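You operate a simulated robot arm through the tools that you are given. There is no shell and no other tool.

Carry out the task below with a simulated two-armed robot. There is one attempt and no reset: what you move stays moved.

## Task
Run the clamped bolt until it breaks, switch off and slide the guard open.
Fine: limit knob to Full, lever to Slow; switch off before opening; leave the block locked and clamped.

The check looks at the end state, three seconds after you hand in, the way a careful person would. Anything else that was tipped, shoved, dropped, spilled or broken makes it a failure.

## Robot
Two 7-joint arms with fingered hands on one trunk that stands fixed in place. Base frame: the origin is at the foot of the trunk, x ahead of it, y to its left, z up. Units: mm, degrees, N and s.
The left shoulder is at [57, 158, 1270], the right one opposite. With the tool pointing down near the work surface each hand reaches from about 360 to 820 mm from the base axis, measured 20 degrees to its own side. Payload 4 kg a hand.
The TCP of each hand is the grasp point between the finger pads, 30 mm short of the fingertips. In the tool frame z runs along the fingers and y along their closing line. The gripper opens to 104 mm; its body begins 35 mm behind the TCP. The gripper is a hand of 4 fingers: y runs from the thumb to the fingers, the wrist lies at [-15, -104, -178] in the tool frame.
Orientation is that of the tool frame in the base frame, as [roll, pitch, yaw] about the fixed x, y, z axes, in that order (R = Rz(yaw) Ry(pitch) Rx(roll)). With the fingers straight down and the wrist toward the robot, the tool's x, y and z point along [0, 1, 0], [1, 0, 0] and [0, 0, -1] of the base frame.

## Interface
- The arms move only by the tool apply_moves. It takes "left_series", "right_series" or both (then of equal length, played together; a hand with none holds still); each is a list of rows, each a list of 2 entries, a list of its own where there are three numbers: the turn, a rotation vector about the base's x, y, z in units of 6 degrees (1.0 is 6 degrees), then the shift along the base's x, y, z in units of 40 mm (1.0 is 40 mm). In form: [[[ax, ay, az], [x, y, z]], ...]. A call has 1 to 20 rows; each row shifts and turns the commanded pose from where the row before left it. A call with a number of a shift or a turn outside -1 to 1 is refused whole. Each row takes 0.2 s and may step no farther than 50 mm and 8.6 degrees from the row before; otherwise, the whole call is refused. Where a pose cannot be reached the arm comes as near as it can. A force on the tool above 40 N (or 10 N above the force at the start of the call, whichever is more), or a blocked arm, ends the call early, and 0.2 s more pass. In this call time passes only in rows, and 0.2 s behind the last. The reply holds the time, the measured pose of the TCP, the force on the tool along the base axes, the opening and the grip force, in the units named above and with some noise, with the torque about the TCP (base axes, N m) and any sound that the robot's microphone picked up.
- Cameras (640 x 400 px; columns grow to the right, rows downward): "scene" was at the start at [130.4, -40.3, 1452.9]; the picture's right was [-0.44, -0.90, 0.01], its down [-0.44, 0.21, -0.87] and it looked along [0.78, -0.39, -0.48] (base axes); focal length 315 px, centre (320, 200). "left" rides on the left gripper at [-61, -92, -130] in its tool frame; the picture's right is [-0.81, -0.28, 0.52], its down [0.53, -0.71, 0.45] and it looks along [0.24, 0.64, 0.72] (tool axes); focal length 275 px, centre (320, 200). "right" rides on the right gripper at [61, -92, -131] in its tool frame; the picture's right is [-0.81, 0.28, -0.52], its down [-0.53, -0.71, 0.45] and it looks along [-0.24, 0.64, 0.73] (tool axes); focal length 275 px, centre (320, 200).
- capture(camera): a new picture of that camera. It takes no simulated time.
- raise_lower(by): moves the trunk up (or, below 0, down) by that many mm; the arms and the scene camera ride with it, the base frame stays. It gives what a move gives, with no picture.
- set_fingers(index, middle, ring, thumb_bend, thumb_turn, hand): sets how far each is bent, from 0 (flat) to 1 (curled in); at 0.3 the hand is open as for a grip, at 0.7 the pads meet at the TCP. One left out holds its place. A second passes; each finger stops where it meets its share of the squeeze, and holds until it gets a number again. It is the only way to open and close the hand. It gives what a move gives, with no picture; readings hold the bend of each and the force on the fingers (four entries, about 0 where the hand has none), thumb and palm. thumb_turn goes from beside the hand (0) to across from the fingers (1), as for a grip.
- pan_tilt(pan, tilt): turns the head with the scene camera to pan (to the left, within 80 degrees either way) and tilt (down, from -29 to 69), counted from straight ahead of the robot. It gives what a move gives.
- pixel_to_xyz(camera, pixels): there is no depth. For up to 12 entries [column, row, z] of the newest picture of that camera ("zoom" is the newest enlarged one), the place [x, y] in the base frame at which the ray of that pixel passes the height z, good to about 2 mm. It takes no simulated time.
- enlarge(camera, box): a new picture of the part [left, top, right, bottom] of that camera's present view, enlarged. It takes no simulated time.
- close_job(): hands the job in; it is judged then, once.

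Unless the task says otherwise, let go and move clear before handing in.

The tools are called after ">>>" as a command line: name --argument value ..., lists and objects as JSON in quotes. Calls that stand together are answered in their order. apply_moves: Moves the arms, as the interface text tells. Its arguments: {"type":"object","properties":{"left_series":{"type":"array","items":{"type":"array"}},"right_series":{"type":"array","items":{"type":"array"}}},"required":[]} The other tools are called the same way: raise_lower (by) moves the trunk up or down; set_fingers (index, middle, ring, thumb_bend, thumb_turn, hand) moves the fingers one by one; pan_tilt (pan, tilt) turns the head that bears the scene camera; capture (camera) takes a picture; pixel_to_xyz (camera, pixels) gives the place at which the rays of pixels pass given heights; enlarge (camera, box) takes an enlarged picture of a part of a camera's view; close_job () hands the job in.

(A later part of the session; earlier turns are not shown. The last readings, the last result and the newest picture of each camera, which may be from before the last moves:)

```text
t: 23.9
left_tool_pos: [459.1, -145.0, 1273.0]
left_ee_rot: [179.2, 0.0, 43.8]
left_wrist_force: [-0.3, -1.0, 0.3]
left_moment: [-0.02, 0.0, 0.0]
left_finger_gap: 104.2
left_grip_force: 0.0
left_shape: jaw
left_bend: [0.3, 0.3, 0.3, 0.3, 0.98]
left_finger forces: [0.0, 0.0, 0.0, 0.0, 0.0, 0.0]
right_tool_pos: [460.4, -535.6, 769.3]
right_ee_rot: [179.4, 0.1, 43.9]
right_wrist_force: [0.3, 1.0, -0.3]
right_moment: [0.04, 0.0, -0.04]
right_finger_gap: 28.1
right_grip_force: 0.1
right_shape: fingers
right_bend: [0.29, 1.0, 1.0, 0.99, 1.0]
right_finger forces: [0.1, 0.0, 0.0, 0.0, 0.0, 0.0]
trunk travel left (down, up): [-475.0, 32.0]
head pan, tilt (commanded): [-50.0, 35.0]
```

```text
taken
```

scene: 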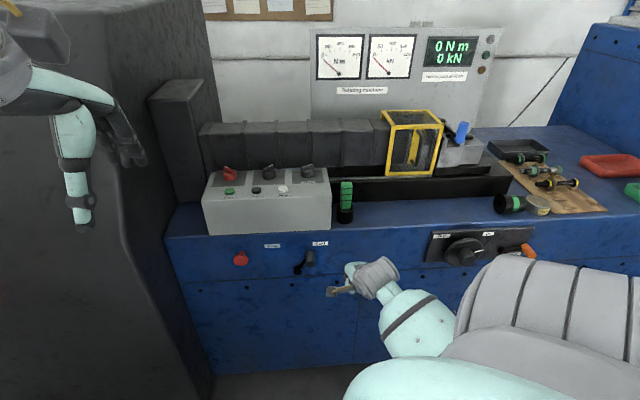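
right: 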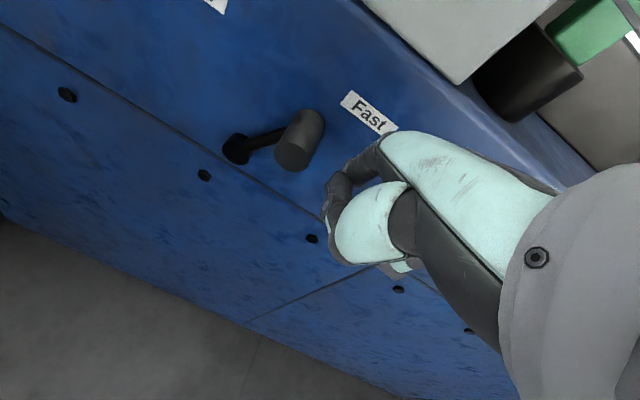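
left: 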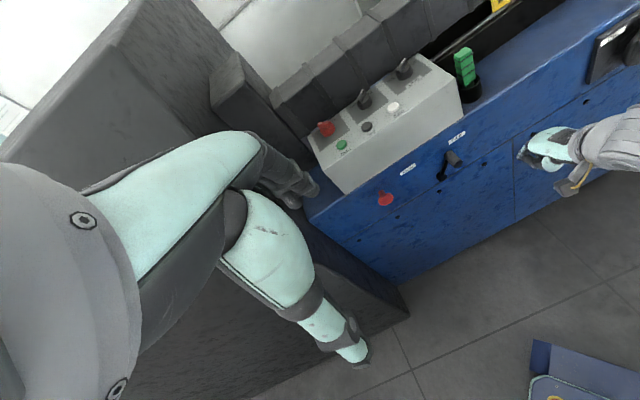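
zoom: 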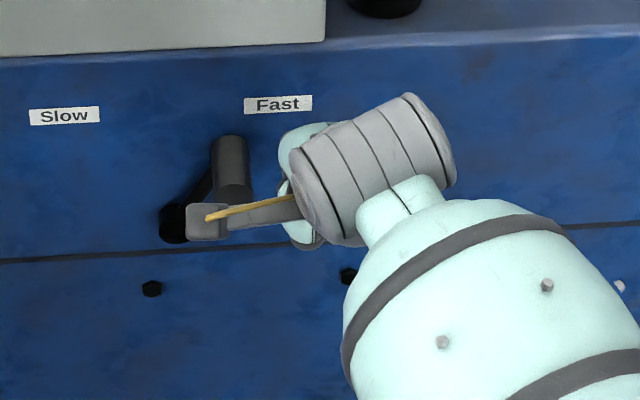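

The hand sits right of the handle with no contact. I'll push left along the panel in 10 mm steps to swing the lever from Fast towards Slow.

>>> apply_moves --right_series '[[[0, 0, 0], [0.177, 0.177, 0]], [[0, 0, 0], [0.177, 0.177, 0]], [[0, 0, 0], [0.177, 0.177, 0]], [[0, 0, 0], [0.177, 0.177, 0]], [[0, 0, 0], [0.177, 0.177, 0]], [[0, 0, 0], [0.177, 0.177, 0]], [[0, 0, 0], [0.177, 0.177, 0]], [[0, 0, 0], [0.177, 0.177, 0]]]'

>>> enlarge --camera "left" --box '[390, 100, 570, 210]'

>>> enlarge --camera "scene" --box '[240, 220, 380, 310]'

>>> capture --camera "right"

```text
t: 25.7
left_tool_pos: [458.8, -145.5, 1273.3]
left_ee_rot: [179.3, 0.0, 44.0]
left_wrist_force: [0.3, 0.5, 0.7]
left_moment: [-0.01, 0.04, 0.04]
left_finger_gap: 103.9
left_grip_force: 0.1
left_shape: jaw
left_bend: [0.3, 0.3, 0.3, 0.3, 0.98]
left_finger forces: [0.1, 0.0, 0.0, 0.0, 0.0, 0.0]
right_tool_pos: [517.5, -477.2, 769.8]
right_ee_rot: [179.4, 0.0, 43.9]
right_wrist_force: [-1.4, -0.6, 1.8]
right_moment: [-0.03, -0.07, -0.04]
right_finger_gap: 28.3
right_grip_force: 1.6
right_shape: fingers
right_bend: [0.29, 1.0, 1.0, 0.99, 1.0]
right_finger forces: [2.7, 0.0, 0.0, 0.0, 0.0, 0.0]
trunk travel left (down, up): [-475.0, 32.0]
head pan, tilt (commanded): [-50.0, 35.0]
```

```text
3.56 times, centred on (480, 155) of left
```

zoom: 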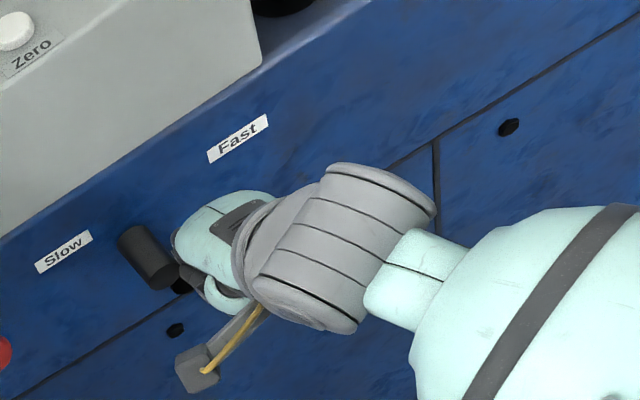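

```text
4.44 times, centred on (310, 265) of scene
```

zoom: 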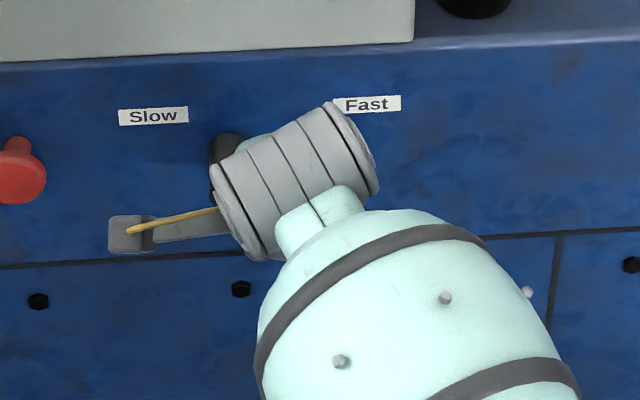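

```text
taken
```

right: 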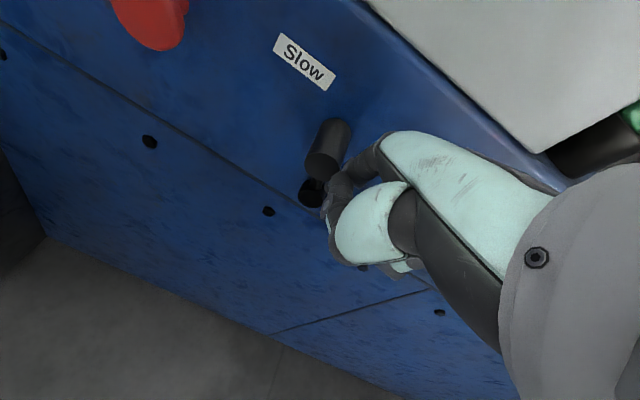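

The handle has moved left, past vertical, to (145,255) in the left zoom, with only 2.7 N. I'll push about 20 mm more to reach the Slow end.

>>> apply_moves --right_series '[[[0, 0, 0], [0.142, 0.142, 0]], [[0, 0, 0], [0.142, 0.142, 0]], [[0, 0, 0], [0.106, 0.106, 0]]]'

>>> enlarge --camera "left" --box '[390, 100, 570, 210]'

>>> capture --camera "right"

```text
t: 26.5
left_tool_pos: [457.7, -145.7, 1274.4]
left_ee_rot: [179.3, 0.0, 43.9]
left_wrist_force: [-0.8, 0.0, 0.1]
left_moment: [-0.02, -0.01, -0.02]
left_finger_gap: 104.4
left_grip_force: 0.1
left_shape: jaw
left_bend: [0.3, 0.3, 0.3, 0.3, 0.98]
left_finger forces: [0.0, 0.0, 0.0, 0.0, 0.1, 0.0]
right_tool_pos: [530.6, -463.3, 768.9]
right_ee_rot: [179.5, -0.1, 43.7]
right_wrist_force: [-6.6, -5.7, -2.7]
right_moment: [0.04, 0.1, -0.45]
right_finger_gap: 28.2
right_grip_force: 4.5
right_shape: fingers
right_bend: [0.29, 1.0, 1.0, 0.99, 1.0]
right_finger forces: [9.4, 0.0, 0.0, 0.0, 0.0, 0.0]
trunk travel left (down, up): [-475.0, 32.0]
head pan, tilt (commanded): [-50.0, 35.0]
```

```text
3.56 times, centred on (480, 155) of left
```

zoom: 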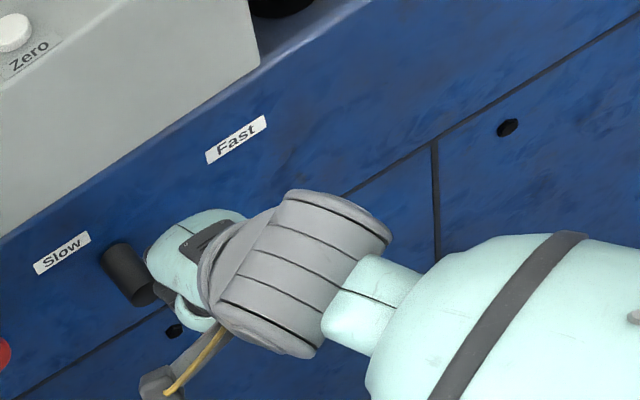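

```text
taken
```

right: 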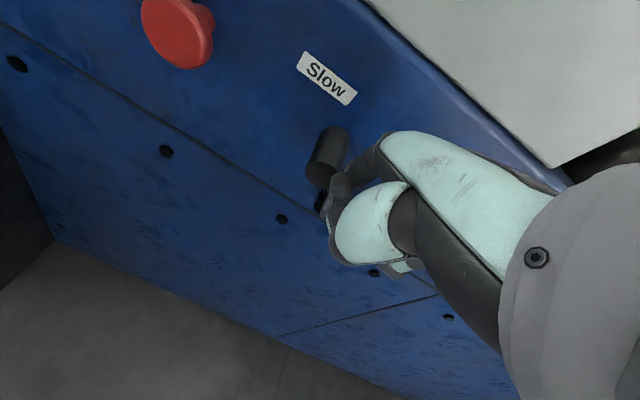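

Force rose to about 9 N at the end of travel, so the lever seems to be at its Slow stop. I'll back off to the right, pull away from the panel, and check the lever.

>>> apply_moves --right_series '[[[0, 0, 0], [-0.35, -0.35, 0]], [[0, 0, 0], [-0.35, -0.35, 0]], [[0, 0, 0], [-0.35, -0.35, 0]], [[0, 0, 0], [-0.6, 0.6, 0]], [[0, 0, 0], [-0.6, 0.6, 0]], [[0, 0, 0], [-0.6, 0.6, 0]], [[0, 0, 0], [-0.7, -0.7, 0]], [[0, 0, 0], [-0.7, -0.7, 0]]]'

>>> enlarge --camera "left" --box '[370, 110, 530, 220]'

>>> enlarge --camera "scene" --box '[230, 230, 350, 310]'

```text
t: 28.3
left_tool_pos: [456.8, -146.0, 1275.1]
left_ee_rot: [179.4, -0.1, 43.8]
left_wrist_force: [-0.3, 0.1, 0.7]
left_moment: [0.04, -0.02, -0.01]
left_finger_gap: 104.2
left_grip_force: 0.1
left_shape: jaw
left_bend: [0.3, 0.3, 0.3, 0.3, 0.98]
left_finger forces: [0.0, 0.0, 0.0, 0.1, 0.1, 0.0]
right_tool_pos: [361.4, -488.3, 769.3]
right_ee_rot: [179.3, 0.0, 43.9]
right_wrist_force: [-1.2, 0.5, 0.0]
right_moment: [-0.01, 0.02, 0.0]
right_finger_gap: 28.1
right_grip_force: 0.0
right_shape: fingers
right_bend: [0.29, 1.0, 1.0, 0.99, 1.0]
right_finger forces: [0.1, 0.1, 0.1, 0.1, 0.0, 0.0]
trunk travel left (down, up): [-475.0, 32.0]
head pan, tilt (commanded): [-50.0, 35.0]
```

```text
3.64 times, centred on (450, 165) of left
```

zoom: 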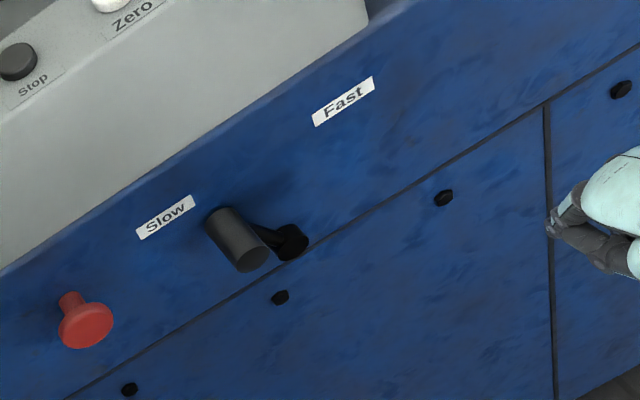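

```text
5.00 times, centred on (290, 270) of scene
```

zoom: 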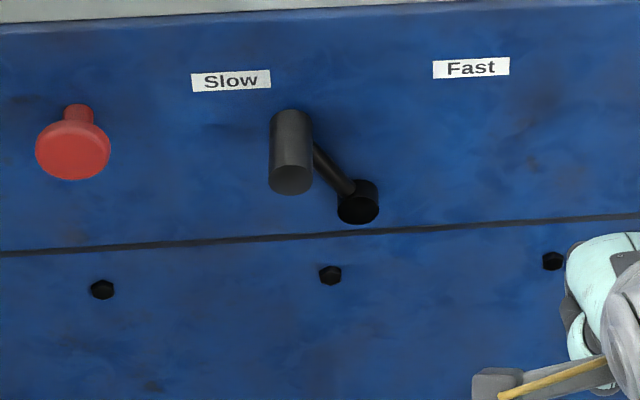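

The lever now points at Slow. Next is the power switch: I'll raise the hand, turn it 30° left, and bring the fingertip above and to the right of the red knob, clear of the other knobs.

>>> apply_moves --right_series '[[[0, 0, 0.625], [0, 0, 1]], [[0, 0, 0.625], [0, 0, 1]], [[0, 0, 0.625], [0, 0, 1]], [[0, 0, 0.625], [0, 0, 1]], [[0, 0, 0.625], [0, 0, 1]], [[0, 0, 0.625], [0, 0, 1]], [[0, 0, 0.625], [0, 0, 1]], [[0, 0, 0.625], [0, 0, 1]], [[0, 0, 0], [0.925, -0.062, 0]], [[0, 0, 0], [0.925, -0.062, 0]], [[0, 0, 0], [0.925, -0.062, 0]], [[0, 0, 0], [0.925, -0.062, 0]], [[0, 0, 0], [0.925, -0.062, 0]], [[0, 0, 0], [0.925, -0.062, 0]], [[0, 0, 0], [0.925, -0.062, 0]], [[0, 0, 0], [0.925, -0.062, 0]], [[0, 0, 0], [0.925, -0.062, 0]]]'

>>> capture --camera "scene"

>>> capture --camera "left"

>>> enlarge --camera "scene" --box '[205, 130, 285, 190]'

>>> enlarge --camera "left" --box '[305, 85, 385, 145]'

```text
t: 31.9
left_tool_pos: [459.9, -144.0, 1273.3]
left_ee_rot: [179.3, 0.2, 43.9]
left_wrist_force: [0.4, 0.6, 1.2]
left_moment: [-0.02, -0.01, -0.01]
left_finger_gap: 104.1
left_grip_force: 0.1
left_shape: jaw
left_bend: [0.3, 0.3, 0.3, 0.3, 0.98]
left_finger forces: [0.1, 0.0, 0.0, 0.0, 0.0, 0.0]
right_tool_pos: [698.9, -511.5, 1088.6]
right_ee_rot: [179.4, 0.2, 74.0]
right_wrist_force: [0.1, -0.1, 0.1]
right_moment: [-0.02, 0.04, -0.01]
right_finger_gap: 28.3
right_grip_force: 0.1
right_shape: fingers
right_bend: [0.29, 1.0, 1.0, 0.99, 1.0]
right_finger forces: [0.1, 0.1, 0.1, 0.1, 0.1, 0.2]
trunk travel left (down, up): [-475.0, 32.0]
head pan, tilt (commanded): [-50.0, 35.0]
```

```text
taken
```

scene: 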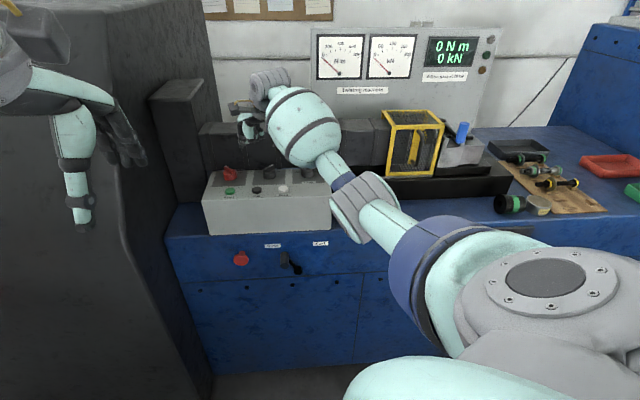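

```text
taken
```

left: 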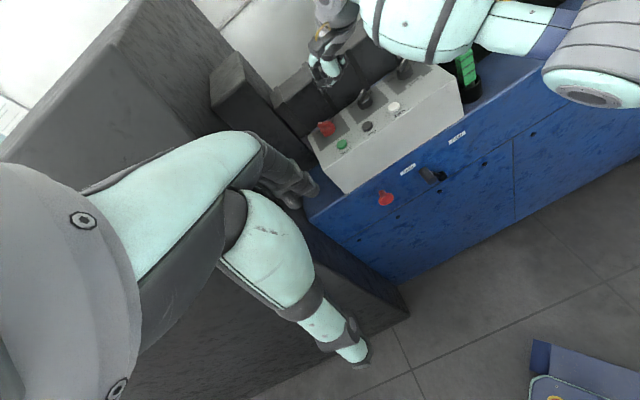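

```text
6.67 times, centred on (245, 160) of scene
```

zoom: 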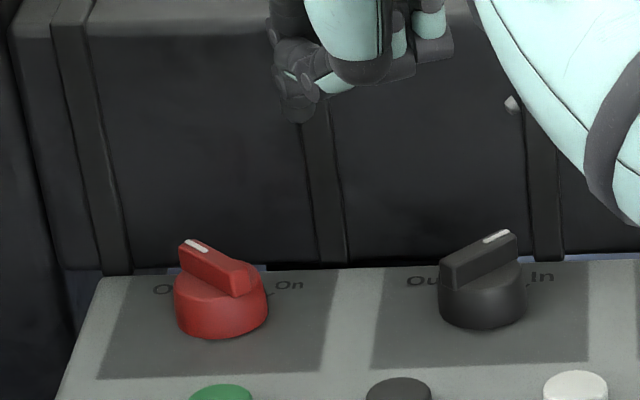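

```text
6.67 times, centred on (345, 115) of left
```

zoom: 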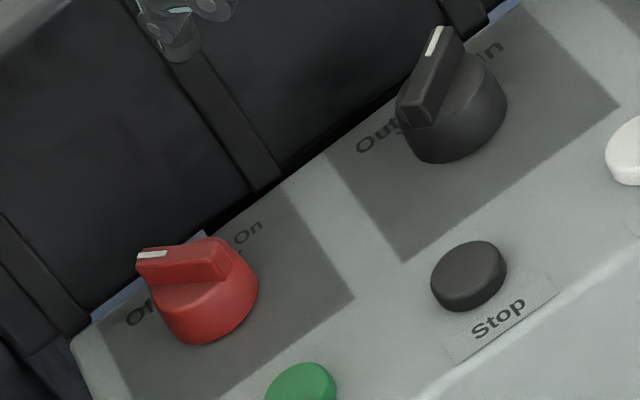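

The tip is now about 42 mm right of the red knob and clear above it. I'll lower it to the same height as before and sweep the same arc to turn the power switch from Off to On.

>>> apply_moves --right_series '[[[0, 0, 0], [0, 0, -0.78]], [[0, 0, 0], [0, 0, -0.78]], [[0, 0, 0], [0.187, 0.258, 0]], [[0, 0, 0], [0.159, 0.194, 0]], [[0, 0, 0], [-0.08, 0.171, 0]], [[0, 0, 0], [-0.065, 0.14, 0]], [[0, 0, 0], [-0.014, 0.152, 0]], [[0, 0, 0], [0.053, 0.138, 0]], [[0, 0, 0], [0.088, 0.124, 0]]]'

>>> enlarge --camera "scene" --box '[205, 140, 265, 190]'

>>> enlarge --camera "left" --box '[305, 95, 365, 145]'

```text
t: 33.9
left_tool_pos: [458.5, -145.1, 1272.9]
left_ee_rot: [179.3, 0.0, 44.0]
left_wrist_force: [-0.2, 0.7, 0.6]
left_moment: [0.0, -0.01, -0.01]
left_finger_gap: 103.9
left_grip_force: 0.1
left_shape: jaw
left_bend: [0.3, 0.3, 0.3, 0.3, 0.98]
left_finger forces: [0.0, 0.0, 0.0, 0.0, 0.0, 0.0]
right_tool_pos: [709.5, -463.3, 1026.4]
right_ee_rot: [179.4, -0.1, 74.1]
right_wrist_force: [-0.4, 1.2, 0.7]
right_moment: [0.01, -0.03, 0.0]
right_finger_gap: 28.1
right_grip_force: 0.0
right_shape: fingers
right_bend: [0.29, 1.0, 1.0, 0.99, 1.0]
right_finger forces: [0.1, 0.0, 0.0, 0.0, 0.1, 0.0]
trunk travel left (down, up): [-475.0, 32.0]
head pan, tilt (commanded): [-50.0, 35.0]
```

```text
8.00 times, centred on (235, 165) of scene
```

zoom: 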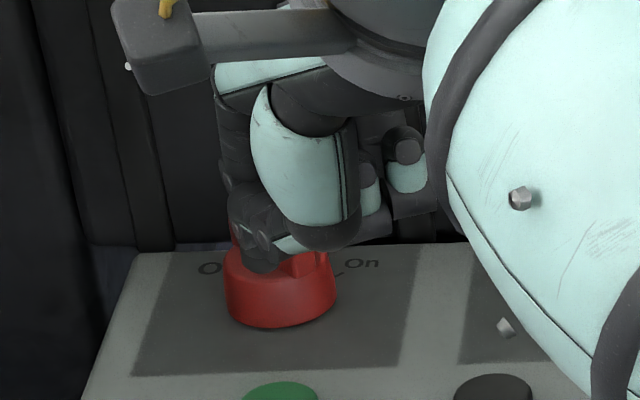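

```text
8.00 times, centred on (335, 120) of left
```

zoom: 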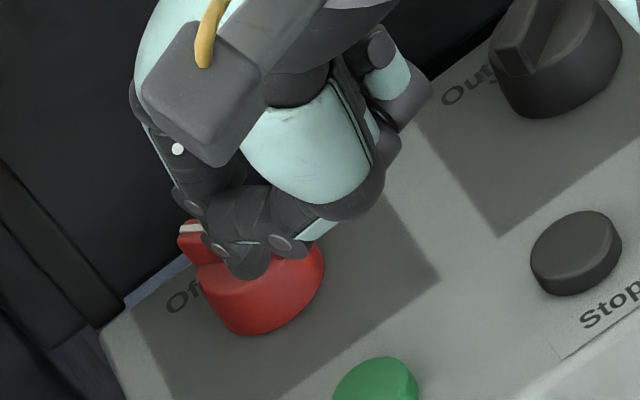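

There's no force now, and the red bar still seems to point to Off with the finger in front of it, so the tip probably slid over the top. I'll lift and look.

>>> apply_moves --right_series '[[[0, 0, 0], [0, 0, 0.75]], [[0, 0, 0], [-0.5, -0.5, 0.3]]]'

>>> enlarge --camera "scene" --box '[205, 140, 265, 190]'

>>> enlarge --camera "left" --box '[305, 85, 365, 135]'

```text
t: 34.5
left_tool_pos: [457.3, -145.9, 1272.9]
left_ee_rot: [179.3, 0.0, 43.8]
left_wrist_force: [-0.5, 0.2, -0.5]
left_moment: [0.01, -0.02, 0.02]
left_finger_gap: 103.8
left_grip_force: 0.0
left_shape: jaw
left_bend: [0.3, 0.3, 0.3, 0.3, 0.98]
left_finger forces: [0.0, 0.0, 0.1, 0.0, 0.0, 0.1]
right_tool_pos: [688.5, -484.6, 1068.4]
right_ee_rot: [179.4, -0.2, 73.9]
right_wrist_force: [-0.5, 0.3, 0.2]
right_moment: [0.01, -0.02, -0.01]
right_finger_gap: 28.0
right_grip_force: 0.1
right_shape: fingers
right_bend: [0.29, 1.0, 1.0, 0.99, 1.0]
right_finger forces: [0.0, 0.0, 0.0, 0.0, 0.0, 0.0]
trunk travel left (down, up): [-475.0, 32.0]
head pan, tilt (commanded): [-50.0, 35.0]
```

```text
8.00 times, centred on (235, 165) of scene
```

zoom: 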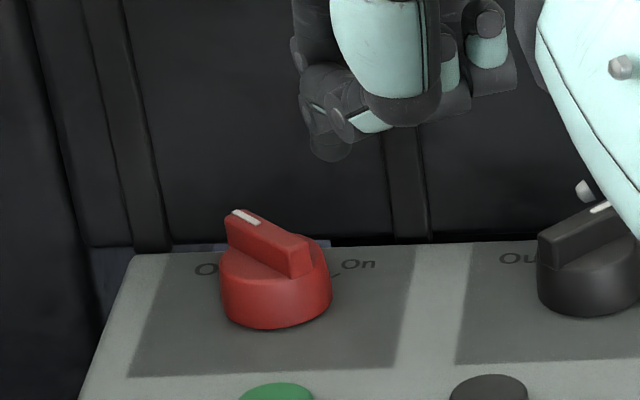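

```text
8.00 times, centred on (335, 110) of left
```

zoom: 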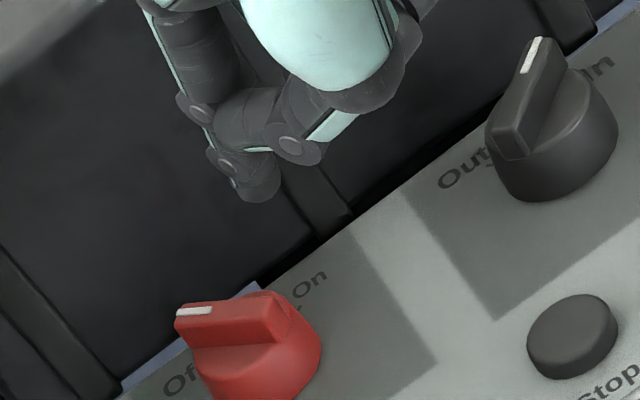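

>>> pixel_to_xyz --camera "left" --pixels '[[327.25, 107.5, 1100], [327.25, 107.5, 1000], [323.1, 124.4, 1050], [323.1, 124.4, 950]]'

>>> pixel_to_xyz --camera "scene" --pixels '[[236, 157.5, 1100], [236, 157.5, 1000], [228.75, 168.9, 1050], [228.75, 168.9, 950]]'

```text
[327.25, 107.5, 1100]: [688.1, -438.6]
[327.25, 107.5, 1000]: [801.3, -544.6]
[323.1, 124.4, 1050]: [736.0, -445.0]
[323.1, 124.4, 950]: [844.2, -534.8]
```

```text
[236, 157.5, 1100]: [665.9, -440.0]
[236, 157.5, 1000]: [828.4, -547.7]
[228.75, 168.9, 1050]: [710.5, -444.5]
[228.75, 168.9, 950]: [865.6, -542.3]
```

The finger passed in front of the bar's tail without touching it, so my red-knob position was a few mm off. I'll come in further back and left, lower, and check the finger against the bar before sweeping.

>>> apply_moves --right_series '[[[0, 0, 0], [0.905, -0.403, 0]], [[0, 0, 0], [0, 0, -0.54]], [[0, 0, 0], [0, 0, -0.54]]]'

>>> enlarge --camera "scene" --box '[205, 140, 265, 190]'

>>> enlarge --camera "left" --box '[305, 95, 365, 145]'

>>> capture --camera "right"

```text
t: 35.3
left_tool_pos: [457.3, -144.5, 1274.2]
left_ee_rot: [179.4, 0.0, 43.9]
left_wrist_force: [0.4, -0.2, 0.4]
left_moment: [-0.04, 0.02, 0.0]
left_finger_gap: 104.2
left_grip_force: 0.2
left_shape: jaw
left_bend: [0.3, 0.3, 0.3, 0.3, 0.98]
left_finger forces: [0.0, 0.0, 0.0, 0.0, 0.1, 0.1]
right_tool_pos: [728.1, -501.1, 1023.5]
right_ee_rot: [179.4, 0.0, 73.9]
right_wrist_force: [0.6, 0.2, 0.1]
right_moment: [0.02, 0.02, -0.01]
right_finger_gap: 27.8
right_grip_force: 0.2
right_shape: fingers
right_bend: [0.29, 1.0, 1.0, 0.99, 1.0]
right_finger forces: [0.0, 0.0, 0.1, 0.0, 0.0, 0.0]
trunk travel left (down, up): [-475.0, 32.0]
head pan, tilt (commanded): [-50.0, 35.0]
```

```text
8.00 times, centred on (235, 165) of scene
```

zoom: 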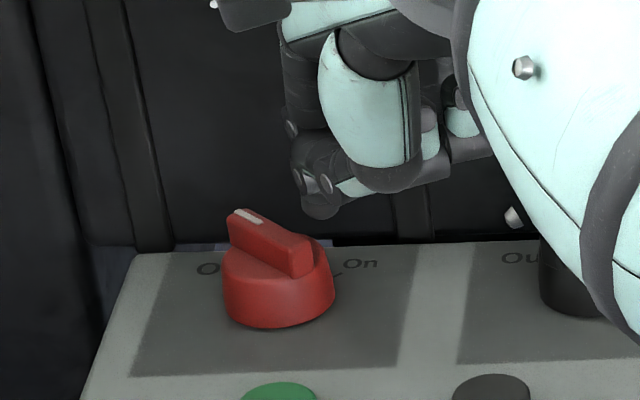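

```text
8.00 times, centred on (335, 120) of left
```

zoom: 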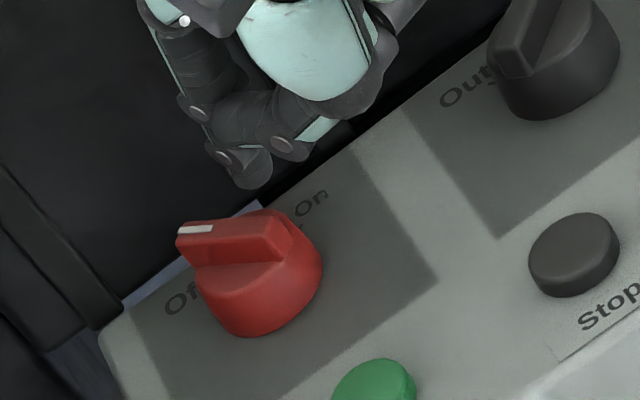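

```text
taken
```

right: 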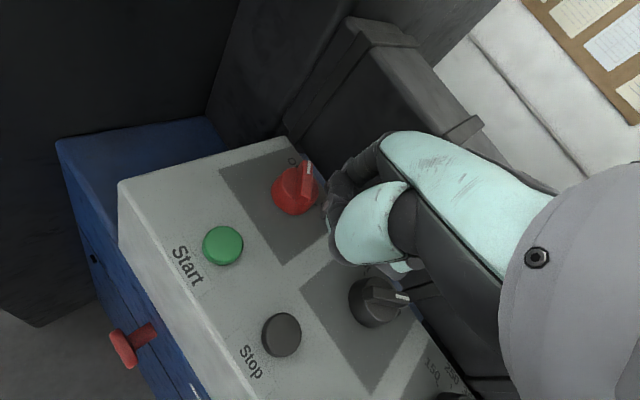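

The tip is now beside the knob, behind and to its right. I'll zoom in tighter on both views to measure its offset from the bar before pushing.

>>> enlarge --camera "scene" --box '[215, 152, 255, 182]'

>>> enlarge --camera "left" --box '[308, 107, 348, 137]'

>>> enlarge --camera "right" --box '[250, 140, 370, 230]'

```text
13.33 times, centred on (235, 167) of scene
```

zoom: 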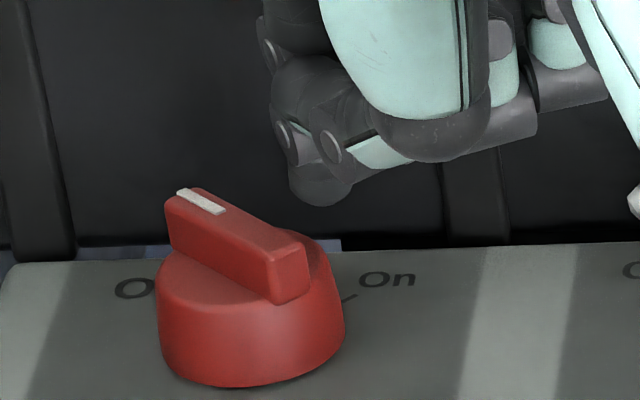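

```text
13.33 times, centred on (328, 122) of left
```

zoom: 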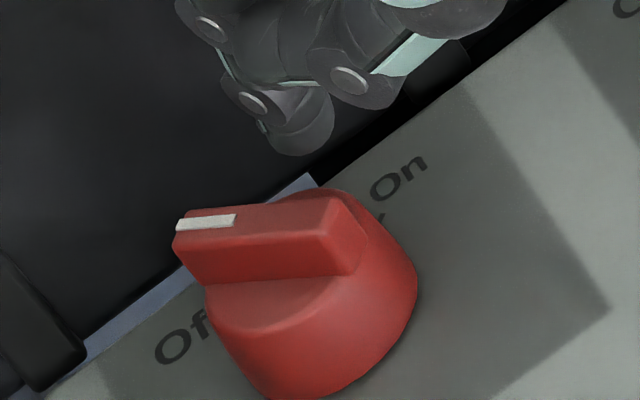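

```text
4.44 times, centred on (310, 185) of right
```

zoom: 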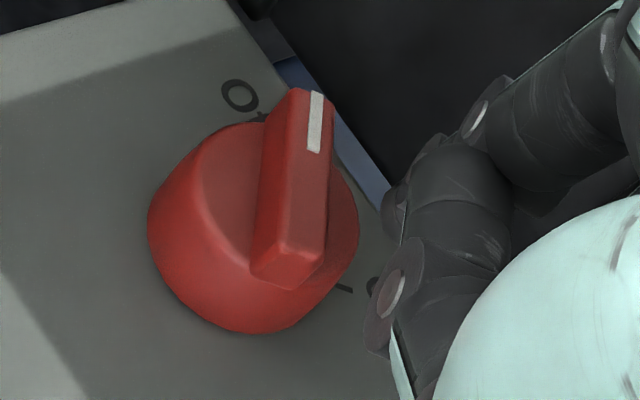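

In the right zoom the tip (395,210) is about 20 mm to the side of the bar and slightly towards the tail, which is a good starting place. I'll shift a little towards the tail and push across the bar in small steps.

>>> apply_moves --right_series '[[[0, 0, 0], [-0.143, 0.062, 0]], [[0, 0, 0], [-0.007, 0.141, 0]], [[0, 0, 0], [-0.016, 0.133, 0]], [[0, 0, 0], [-0.069, 0.101, 0]], [[0, 0, 0], [-0.03, 0.118, 0]]]'

>>> enlarge --camera "scene" --box '[215, 152, 255, 182]'

>>> enlarge --camera "left" --box '[308, 107, 348, 137]'

>>> enlarge --camera "right" --box '[250, 140, 370, 230]'

```text
t: 36.5
left_tool_pos: [457.3, -145.2, 1274.7]
left_ee_rot: [179.3, 0.1, 44.0]
left_wrist_force: [-0.4, 0.1, 0.1]
left_moment: [-0.01, 0.0, 0.02]
left_finger_gap: 104.0
left_grip_force: 0.0
left_shape: jaw
left_bend: [0.3, 0.3, 0.3, 0.3, 0.98]
left_finger forces: [0.0, 0.1, 0.0, 0.0, 0.0, 0.1]
right_tool_pos: [714.6, -479.8, 1026.4]
right_ee_rot: [179.3, 0.2, 73.9]
right_wrist_force: [0.9, -1.6, 1.5]
right_moment: [-0.06, -0.16, -0.08]
right_finger_gap: 28.5
right_grip_force: 0.7
right_shape: fingers
right_bend: [0.28, 1.0, 1.0, 0.99, 1.0]
right_finger forces: [2.1, 0.0, 0.0, 0.0, 0.0, 0.0]
trunk travel left (down, up): [-475.0, 32.0]
head pan, tilt (commanded): [-50.0, 35.0]
```

```text
13.33 times, centred on (235, 167) of scene
```

zoom: 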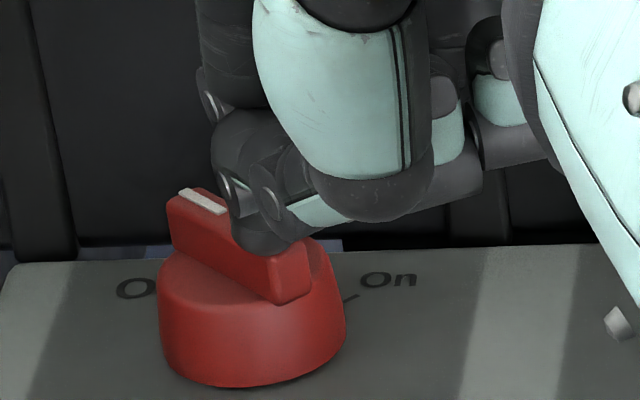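

```text
13.33 times, centred on (328, 122) of left
```

zoom: 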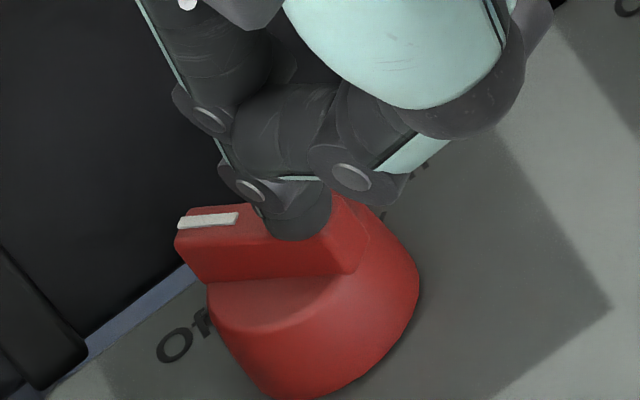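

```text
4.44 times, centred on (310, 185) of right
```

zoom: 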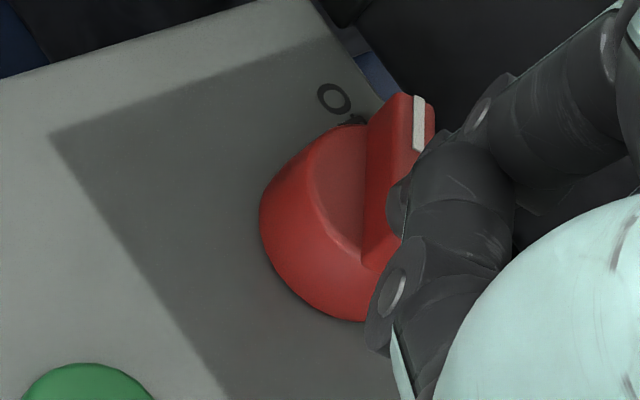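

The tip is riding on top of the bar: in the left zoom it overlaps the top face at (298,225). I'll back off, lower about 6 mm, shift towards the tail, and push again while watching force.

>>> apply_moves --right_series '[[[0, 0, 0], [0.0, 0.0, 0.2]], [[0, 0, 0], [0.02, -0.45, 0]], [[0, 0, 0], [-0.1, -0.01, 0]], [[0, 0, 0], [0, 0, -0.37]], [[0, 0, 0], [-0.01, 0.12, 0]], [[0, 0, 0], [-0.01, 0.12, 0]]]'

>>> enlarge --camera "scene" --box '[215, 152, 255, 182]'

>>> enlarge --camera "left" --box '[308, 107, 348, 137]'

```text
t: 37.9
left_tool_pos: [457.5, -145.3, 1273.8]
left_ee_rot: [179.3, 0.0, 43.9]
left_wrist_force: [0.4, 0.6, 0.0]
left_moment: [-0.02, 0.04, 0.02]
left_finger_gap: 104.0
left_grip_force: 0.1
left_shape: jaw
left_bend: [0.3, 0.3, 0.3, 0.3, 0.98]
left_finger forces: [0.1, 0.1, 0.0, 0.1, 0.0, 0.1]
right_tool_pos: [711.2, -488.0, 1018.6]
right_ee_rot: [179.4, 0.1, 73.9]
right_wrist_force: [0.1, -1.3, 0.6]
right_moment: [-0.03, 0.02, -0.09]
right_finger_gap: 28.1
right_grip_force: 1.0
right_shape: fingers
right_bend: [0.29, 1.0, 1.0, 0.99, 1.0]
right_finger forces: [1.2, 0.1, 0.0, 0.0, 0.1, 0.0]
trunk travel left (down, up): [-475.0, 32.0]
head pan, tilt (commanded): [-50.0, 35.0]
```

```text
13.33 times, centred on (235, 167) of scene
```

zoom: 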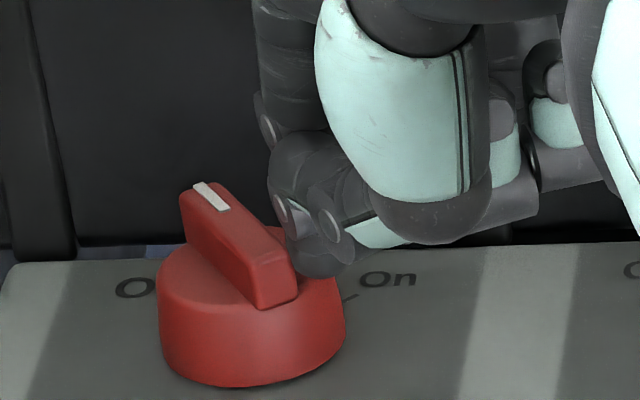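

```text
13.33 times, centred on (328, 122) of left
```

zoom: 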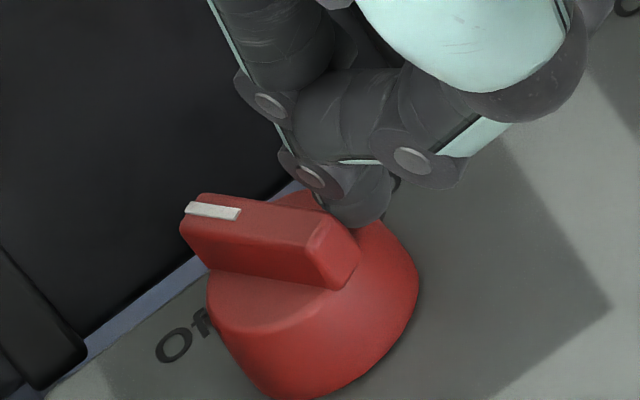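

The bar is turning now: it's at about -35° in both zooms, with the finger firmly on the tail. I'll continue the arc round the front towards On.

>>> apply_moves --right_series '[[[0, 0, 0], [0, 0.12, 0]], [[0, 0, 0], [-0.025, 0.156, 0]], [[0, 0, 0], [0.03, 0.154, 0]], [[0, 0, 0], [0.081, 0.134, 0]], [[0, 0, 0], [0.057, 0.057, 0]]]'

>>> enlarge --camera "scene" --box '[215, 152, 255, 182]'

>>> enlarge --camera "left" --box '[308, 107, 348, 137]'

```text
t: 39.1
left_tool_pos: [457.8, -144.4, 1273.6]
left_ee_rot: [179.3, 0.0, 43.9]
left_wrist_force: [0.1, 0.3, 1.0]
left_moment: [-0.03, -0.01, -0.01]
left_finger_gap: 104.1
left_grip_force: 0.1
left_shape: jaw
left_bend: [0.3, 0.3, 0.3, 0.3, 0.98]
left_finger forces: [0.1, 0.0, 0.0, 0.0, 0.0, 0.0]
right_tool_pos: [717.8, -461.0, 1018.4]
right_ee_rot: [179.4, 0.1, 74.0]
right_wrist_force: [-1.3, -0.1, 0.9]
right_moment: [0.04, 0.05, -0.01]
right_finger_gap: 27.5
right_grip_force: 1.0
right_shape: fingers
right_bend: [0.29, 1.0, 1.0, 0.99, 1.0]
right_finger forces: [1.5, 0.0, 0.0, 0.0, 0.0, 0.0]
trunk travel left (down, up): [-475.0, 32.0]
head pan, tilt (commanded): [-50.0, 35.0]
```

```text
13.33 times, centred on (235, 167) of scene
```

zoom: 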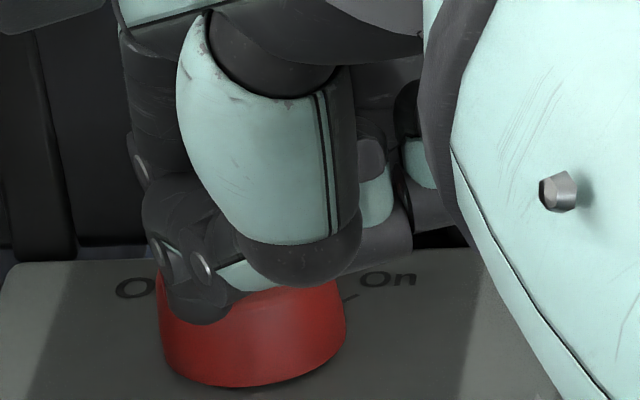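

```text
13.33 times, centred on (328, 122) of left
```

zoom: 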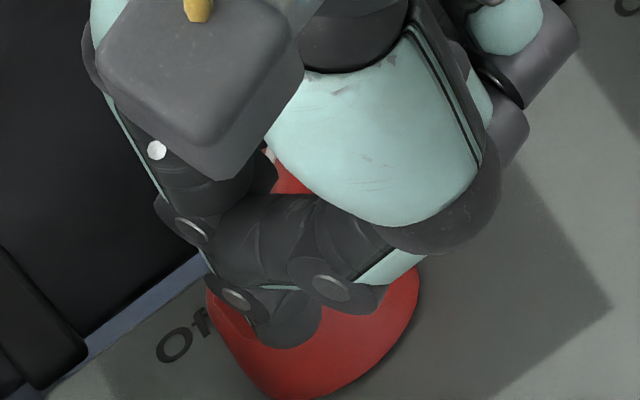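

The pointer end now shows at (285,175) in the left zoom, so it's past centre. I'll push the last bit to the On end and watch the force.

>>> apply_moves --right_series '[[[0, 0, 0], [0.065, 0.04, 0]], [[0, 0, 0], [0.088, 0.018, 0]], [[0, 0, 0], [0.07, 0, 0]]]'

>>> enlarge --camera "left" --box '[308, 107, 348, 137]'

>>> enlarge --camera "right" --box '[250, 140, 370, 230]'

```text
t: 39.9
left_tool_pos: [457.5, -145.2, 1274.5]
left_ee_rot: [179.2, -0.1, 43.9]
left_wrist_force: [0.7, -0.5, 0.2]
left_moment: [0.01, -0.01, 0.0]
left_finger_gap: 104.1
left_grip_force: 0.0
left_shape: jaw
left_bend: [0.3, 0.3, 0.3, 0.3, 0.98]
left_finger forces: [0.0, 0.0, 0.0, 0.1, 0.1, 0.0]
right_tool_pos: [724.3, -460.9, 1019.5]
right_ee_rot: [179.3, 0.0, 73.9]
right_wrist_force: [-5.8, 0.8, 1.1]
right_moment: [0.02, 0.06, -0.07]
right_finger_gap: 26.1
right_grip_force: 3.7
right_shape: fingers
right_bend: [0.31, 1.0, 1.0, 0.99, 1.0]
right_finger forces: [6.0, 0.1, 0.0, 0.0, 0.0, 0.0]
trunk travel left (down, up): [-475.0, 32.0]
head pan, tilt (commanded): [-50.0, 35.0]
```

```text
13.33 times, centred on (328, 122) of left
```

zoom: 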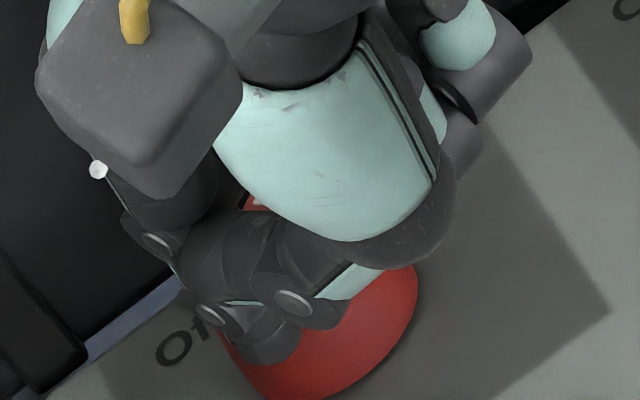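

```text
4.44 times, centred on (310, 185) of right
```

zoom: 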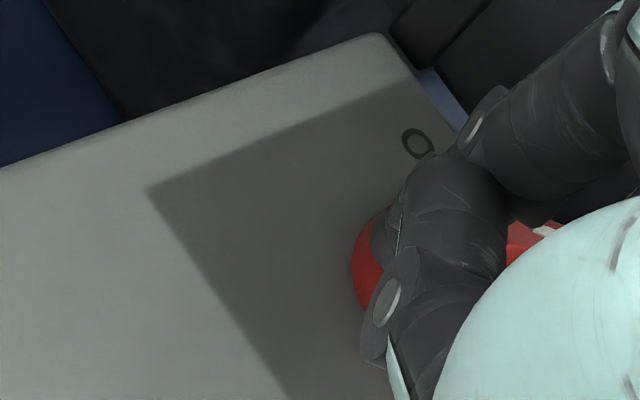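

Force rose to 6 N at the end. I'll back off and lift to read the switch.

>>> apply_moves --right_series '[[[0, 0, 0], [-0.25, 0.25, 0.1]], [[0, 0, 0], [0, 0, 0.9]], [[0, 0, 0], [-0.7, -0.5, 0.4]]]'

>>> enlarge --camera "scene" --box '[205, 145, 285, 205]'

>>> enlarge --camera "left" --box '[305, 100, 375, 155]'

>>> capture --camera "scene"

```text
t: 40.7
left_tool_pos: [456.4, -147.2, 1274.2]
left_ee_rot: [179.2, -0.1, 43.8]
left_wrist_force: [-0.3, -0.1, -0.1]
left_moment: [-0.01, -0.03, 0.03]
left_finger_gap: 104.1
left_grip_force: 0.0
left_shape: jaw
left_bend: [0.3, 0.3, 0.3, 0.3, 0.98]
left_finger forces: [0.1, 0.0, 0.0, 0.1, 0.0, 0.1]
right_tool_pos: [686.3, -470.8, 1074.5]
right_ee_rot: [179.3, -0.1, 73.9]
right_wrist_force: [-0.4, -0.4, 0.2]
right_moment: [0.02, 0.02, 0.0]
right_finger_gap: 27.2
right_grip_force: 0.0
right_shape: fingers
right_bend: [0.29, 1.0, 1.0, 0.99, 1.0]
right_finger forces: [0.0, 0.0, 0.1, 0.0, 0.0, 0.1]
trunk travel left (down, up): [-475.0, 32.0]
head pan, tilt (commanded): [-50.0, 35.0]
```

```text
6.67 times, centred on (245, 175) of scene
```

zoom: 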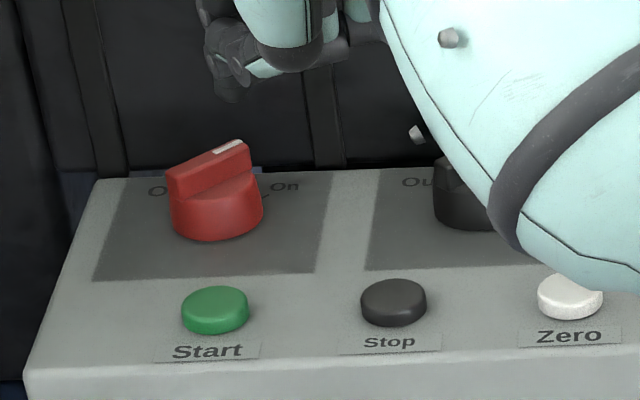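

```text
7.27 times, centred on (340, 128) of left
```

zoom: 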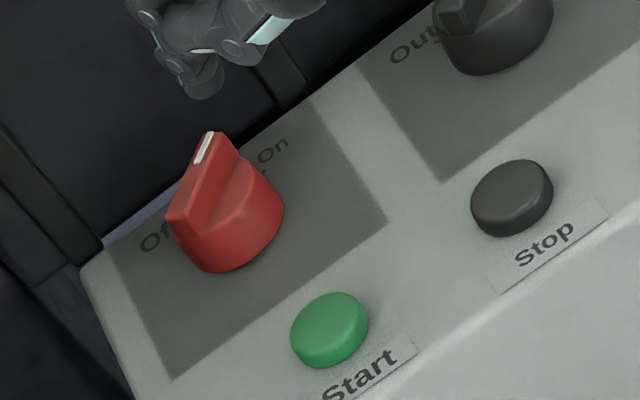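

```text
taken
```

scene: 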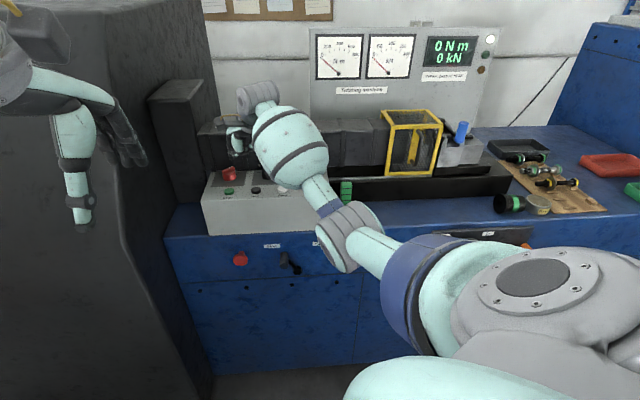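

The panel's power lamp at (490,38) is now lit and the red pointer is at On. Next I'll position the fingertip above the Start button at about (724,-444,980).

>>> apply_moves --right_series '[[[0, 0, 0], [-0.29, 0.52, 0]], [[0, 0, 0], [-0.29, 0.52, 0]], [[0, 0, 0], [0, 0, -0.7]], [[0, 0, 0], [0, 0, -0.35]]]'

>>> enlarge --camera "scene" --box '[205, 145, 285, 205]'

>>> enlarge --camera "left" --box '[305, 110, 375, 165]'

>>> capture --camera "right"

```text
t: 41.7
left_tool_pos: [459.1, -145.6, 1273.9]
left_ee_rot: [179.3, 0.0, 43.9]
left_wrist_force: [0.0, -0.6, -0.3]
left_moment: [-0.03, 0.03, 0.03]
left_finger_gap: 103.9
left_grip_force: 0.1
left_shape: jaw
left_bend: [0.3, 0.3, 0.3, 0.3, 0.98]
left_finger forces: [0.1, 0.0, 0.0, 0.0, 0.0, 0.0]
right_tool_pos: [665.4, -427.9, 1032.2]
right_ee_rot: [179.3, 0.1, 73.9]
right_wrist_force: [-0.1, -0.6, 0.2]
right_moment: [0.01, -0.01, 0.01]
right_finger_gap: 27.6
right_grip_force: 0.1
right_shape: fingers
right_bend: [0.29, 1.0, 1.0, 0.99, 1.0]
right_finger forces: [0.0, 0.0, 0.1, 0.1, 0.0, 0.0]
trunk travel left (down, up): [-475.0, 32.0]
head pan, tilt (commanded): [-50.0, 35.0]
```

```text
6.67 times, centred on (245, 175) of scene
```

zoom: 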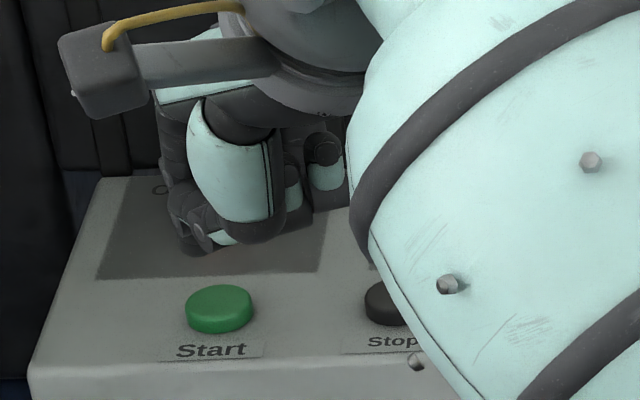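

```text
7.27 times, centred on (340, 138) of left
```

zoom: 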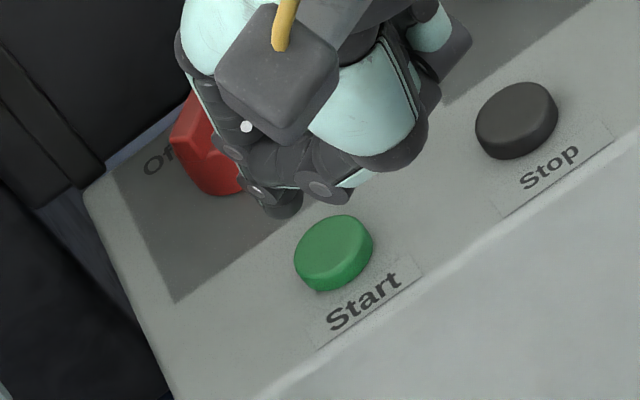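

```text
taken
```

right: 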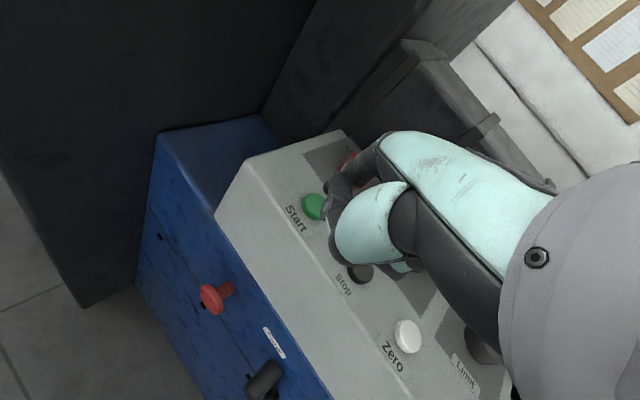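

The tip is about 30 mm above Start and well centred, with 3 mm to shift right. I'll lower slowly onto the button.

>>> apply_moves --right_series '[[[0, 0, 0], [-0.053, -0.053, -0.3]], [[0, 0, 0], [0, 0, -0.2]], [[0, 0, 0], [0, 0, -0.1]]]'

>>> enlarge --camera "scene" --box '[205, 145, 285, 205]'

>>> enlarge --camera "left" --box '[305, 110, 375, 165]'

```text
t: 42.5
left_tool_pos: [458.0, -143.6, 1274.3]
left_ee_rot: [179.3, -0.1, 43.9]
left_wrist_force: [0.6, 0.5, 0.3]
left_moment: [0.03, 0.01, -0.02]
left_finger_gap: 104.1
left_grip_force: 0.0
left_shape: jaw
left_bend: [0.3, 0.3, 0.3, 0.3, 0.98]
left_finger forces: [0.1, 0.0, 0.0, 0.1, 0.0, 0.0]
right_tool_pos: [661.9, -430.4, 1008.9]
right_ee_rot: [179.3, 0.0, 73.9]
right_wrist_force: [0.5, -0.6, -0.2]
right_moment: [0.02, 0.02, 0.0]
right_finger_gap: 27.7
right_grip_force: 0.1
right_shape: fingers
right_bend: [0.29, 1.0, 1.0, 0.99, 1.0]
right_finger forces: [0.0, 0.1, 0.0, 0.0, 0.0, 0.1]
trunk travel left (down, up): [-475.0, 32.0]
head pan, tilt (commanded): [-50.0, 35.0]
```

```text
6.67 times, centred on (245, 175) of scene
```

zoom: 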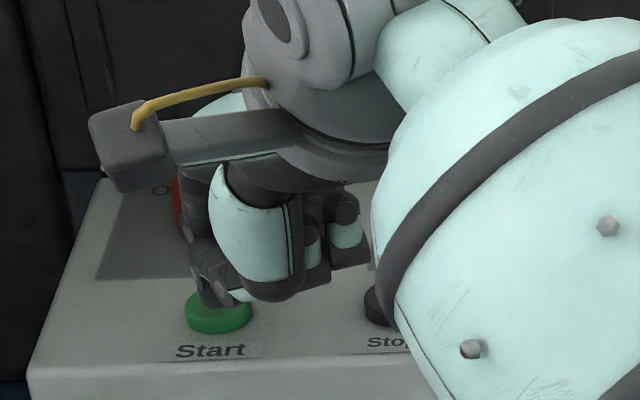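

```text
7.27 times, centred on (340, 138) of left
```

zoom: 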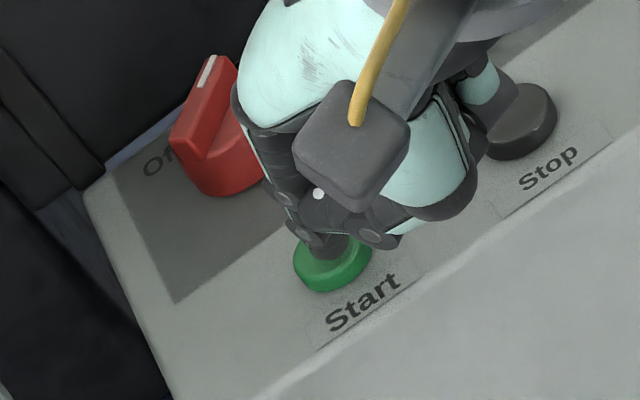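

The tip is right over the Start button with no force yet. I'll press down in small steps.

>>> apply_moves --right_series '[[[0, 0, 0], [0, 0, -0.1]], [[0, 0, 0], [0, 0, -0.1]]]'

>>> capture --camera "scene"

```text
t: 43.1
left_tool_pos: [458.5, -145.1, 1273.6]
left_ee_rot: [179.3, 0.0, 44.0]
left_wrist_force: [-0.4, 1.3, -0.2]
left_moment: [-0.02, 0.0, 0.03]
left_finger_gap: 104.0
left_grip_force: 0.0
left_shape: jaw
left_bend: [0.3, 0.3, 0.3, 0.3, 0.98]
left_finger forces: [0.0, 0.1, 0.1, 0.1, 0.0, 0.0]
right_tool_pos: [662.5, -430.8, 1001.5]
right_ee_rot: [179.3, 0.0, 73.9]
right_wrist_force: [0.6, -0.1, 2.5]
right_moment: [-0.03, -0.14, 0.04]
right_finger_gap: 28.0
right_grip_force: 1.0
right_shape: fingers
right_bend: [0.29, 1.0, 1.0, 0.99, 1.0]
right_finger forces: [1.9, 0.0, 0.0, 0.0, 0.1, 0.1]
trunk travel left (down, up): [-475.0, 32.0]
head pan, tilt (commanded): [-50.0, 35.0]
heard: click
```

```text
taken
```

scene: 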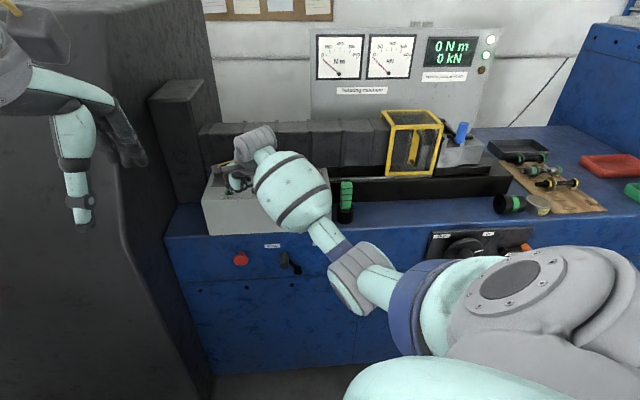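

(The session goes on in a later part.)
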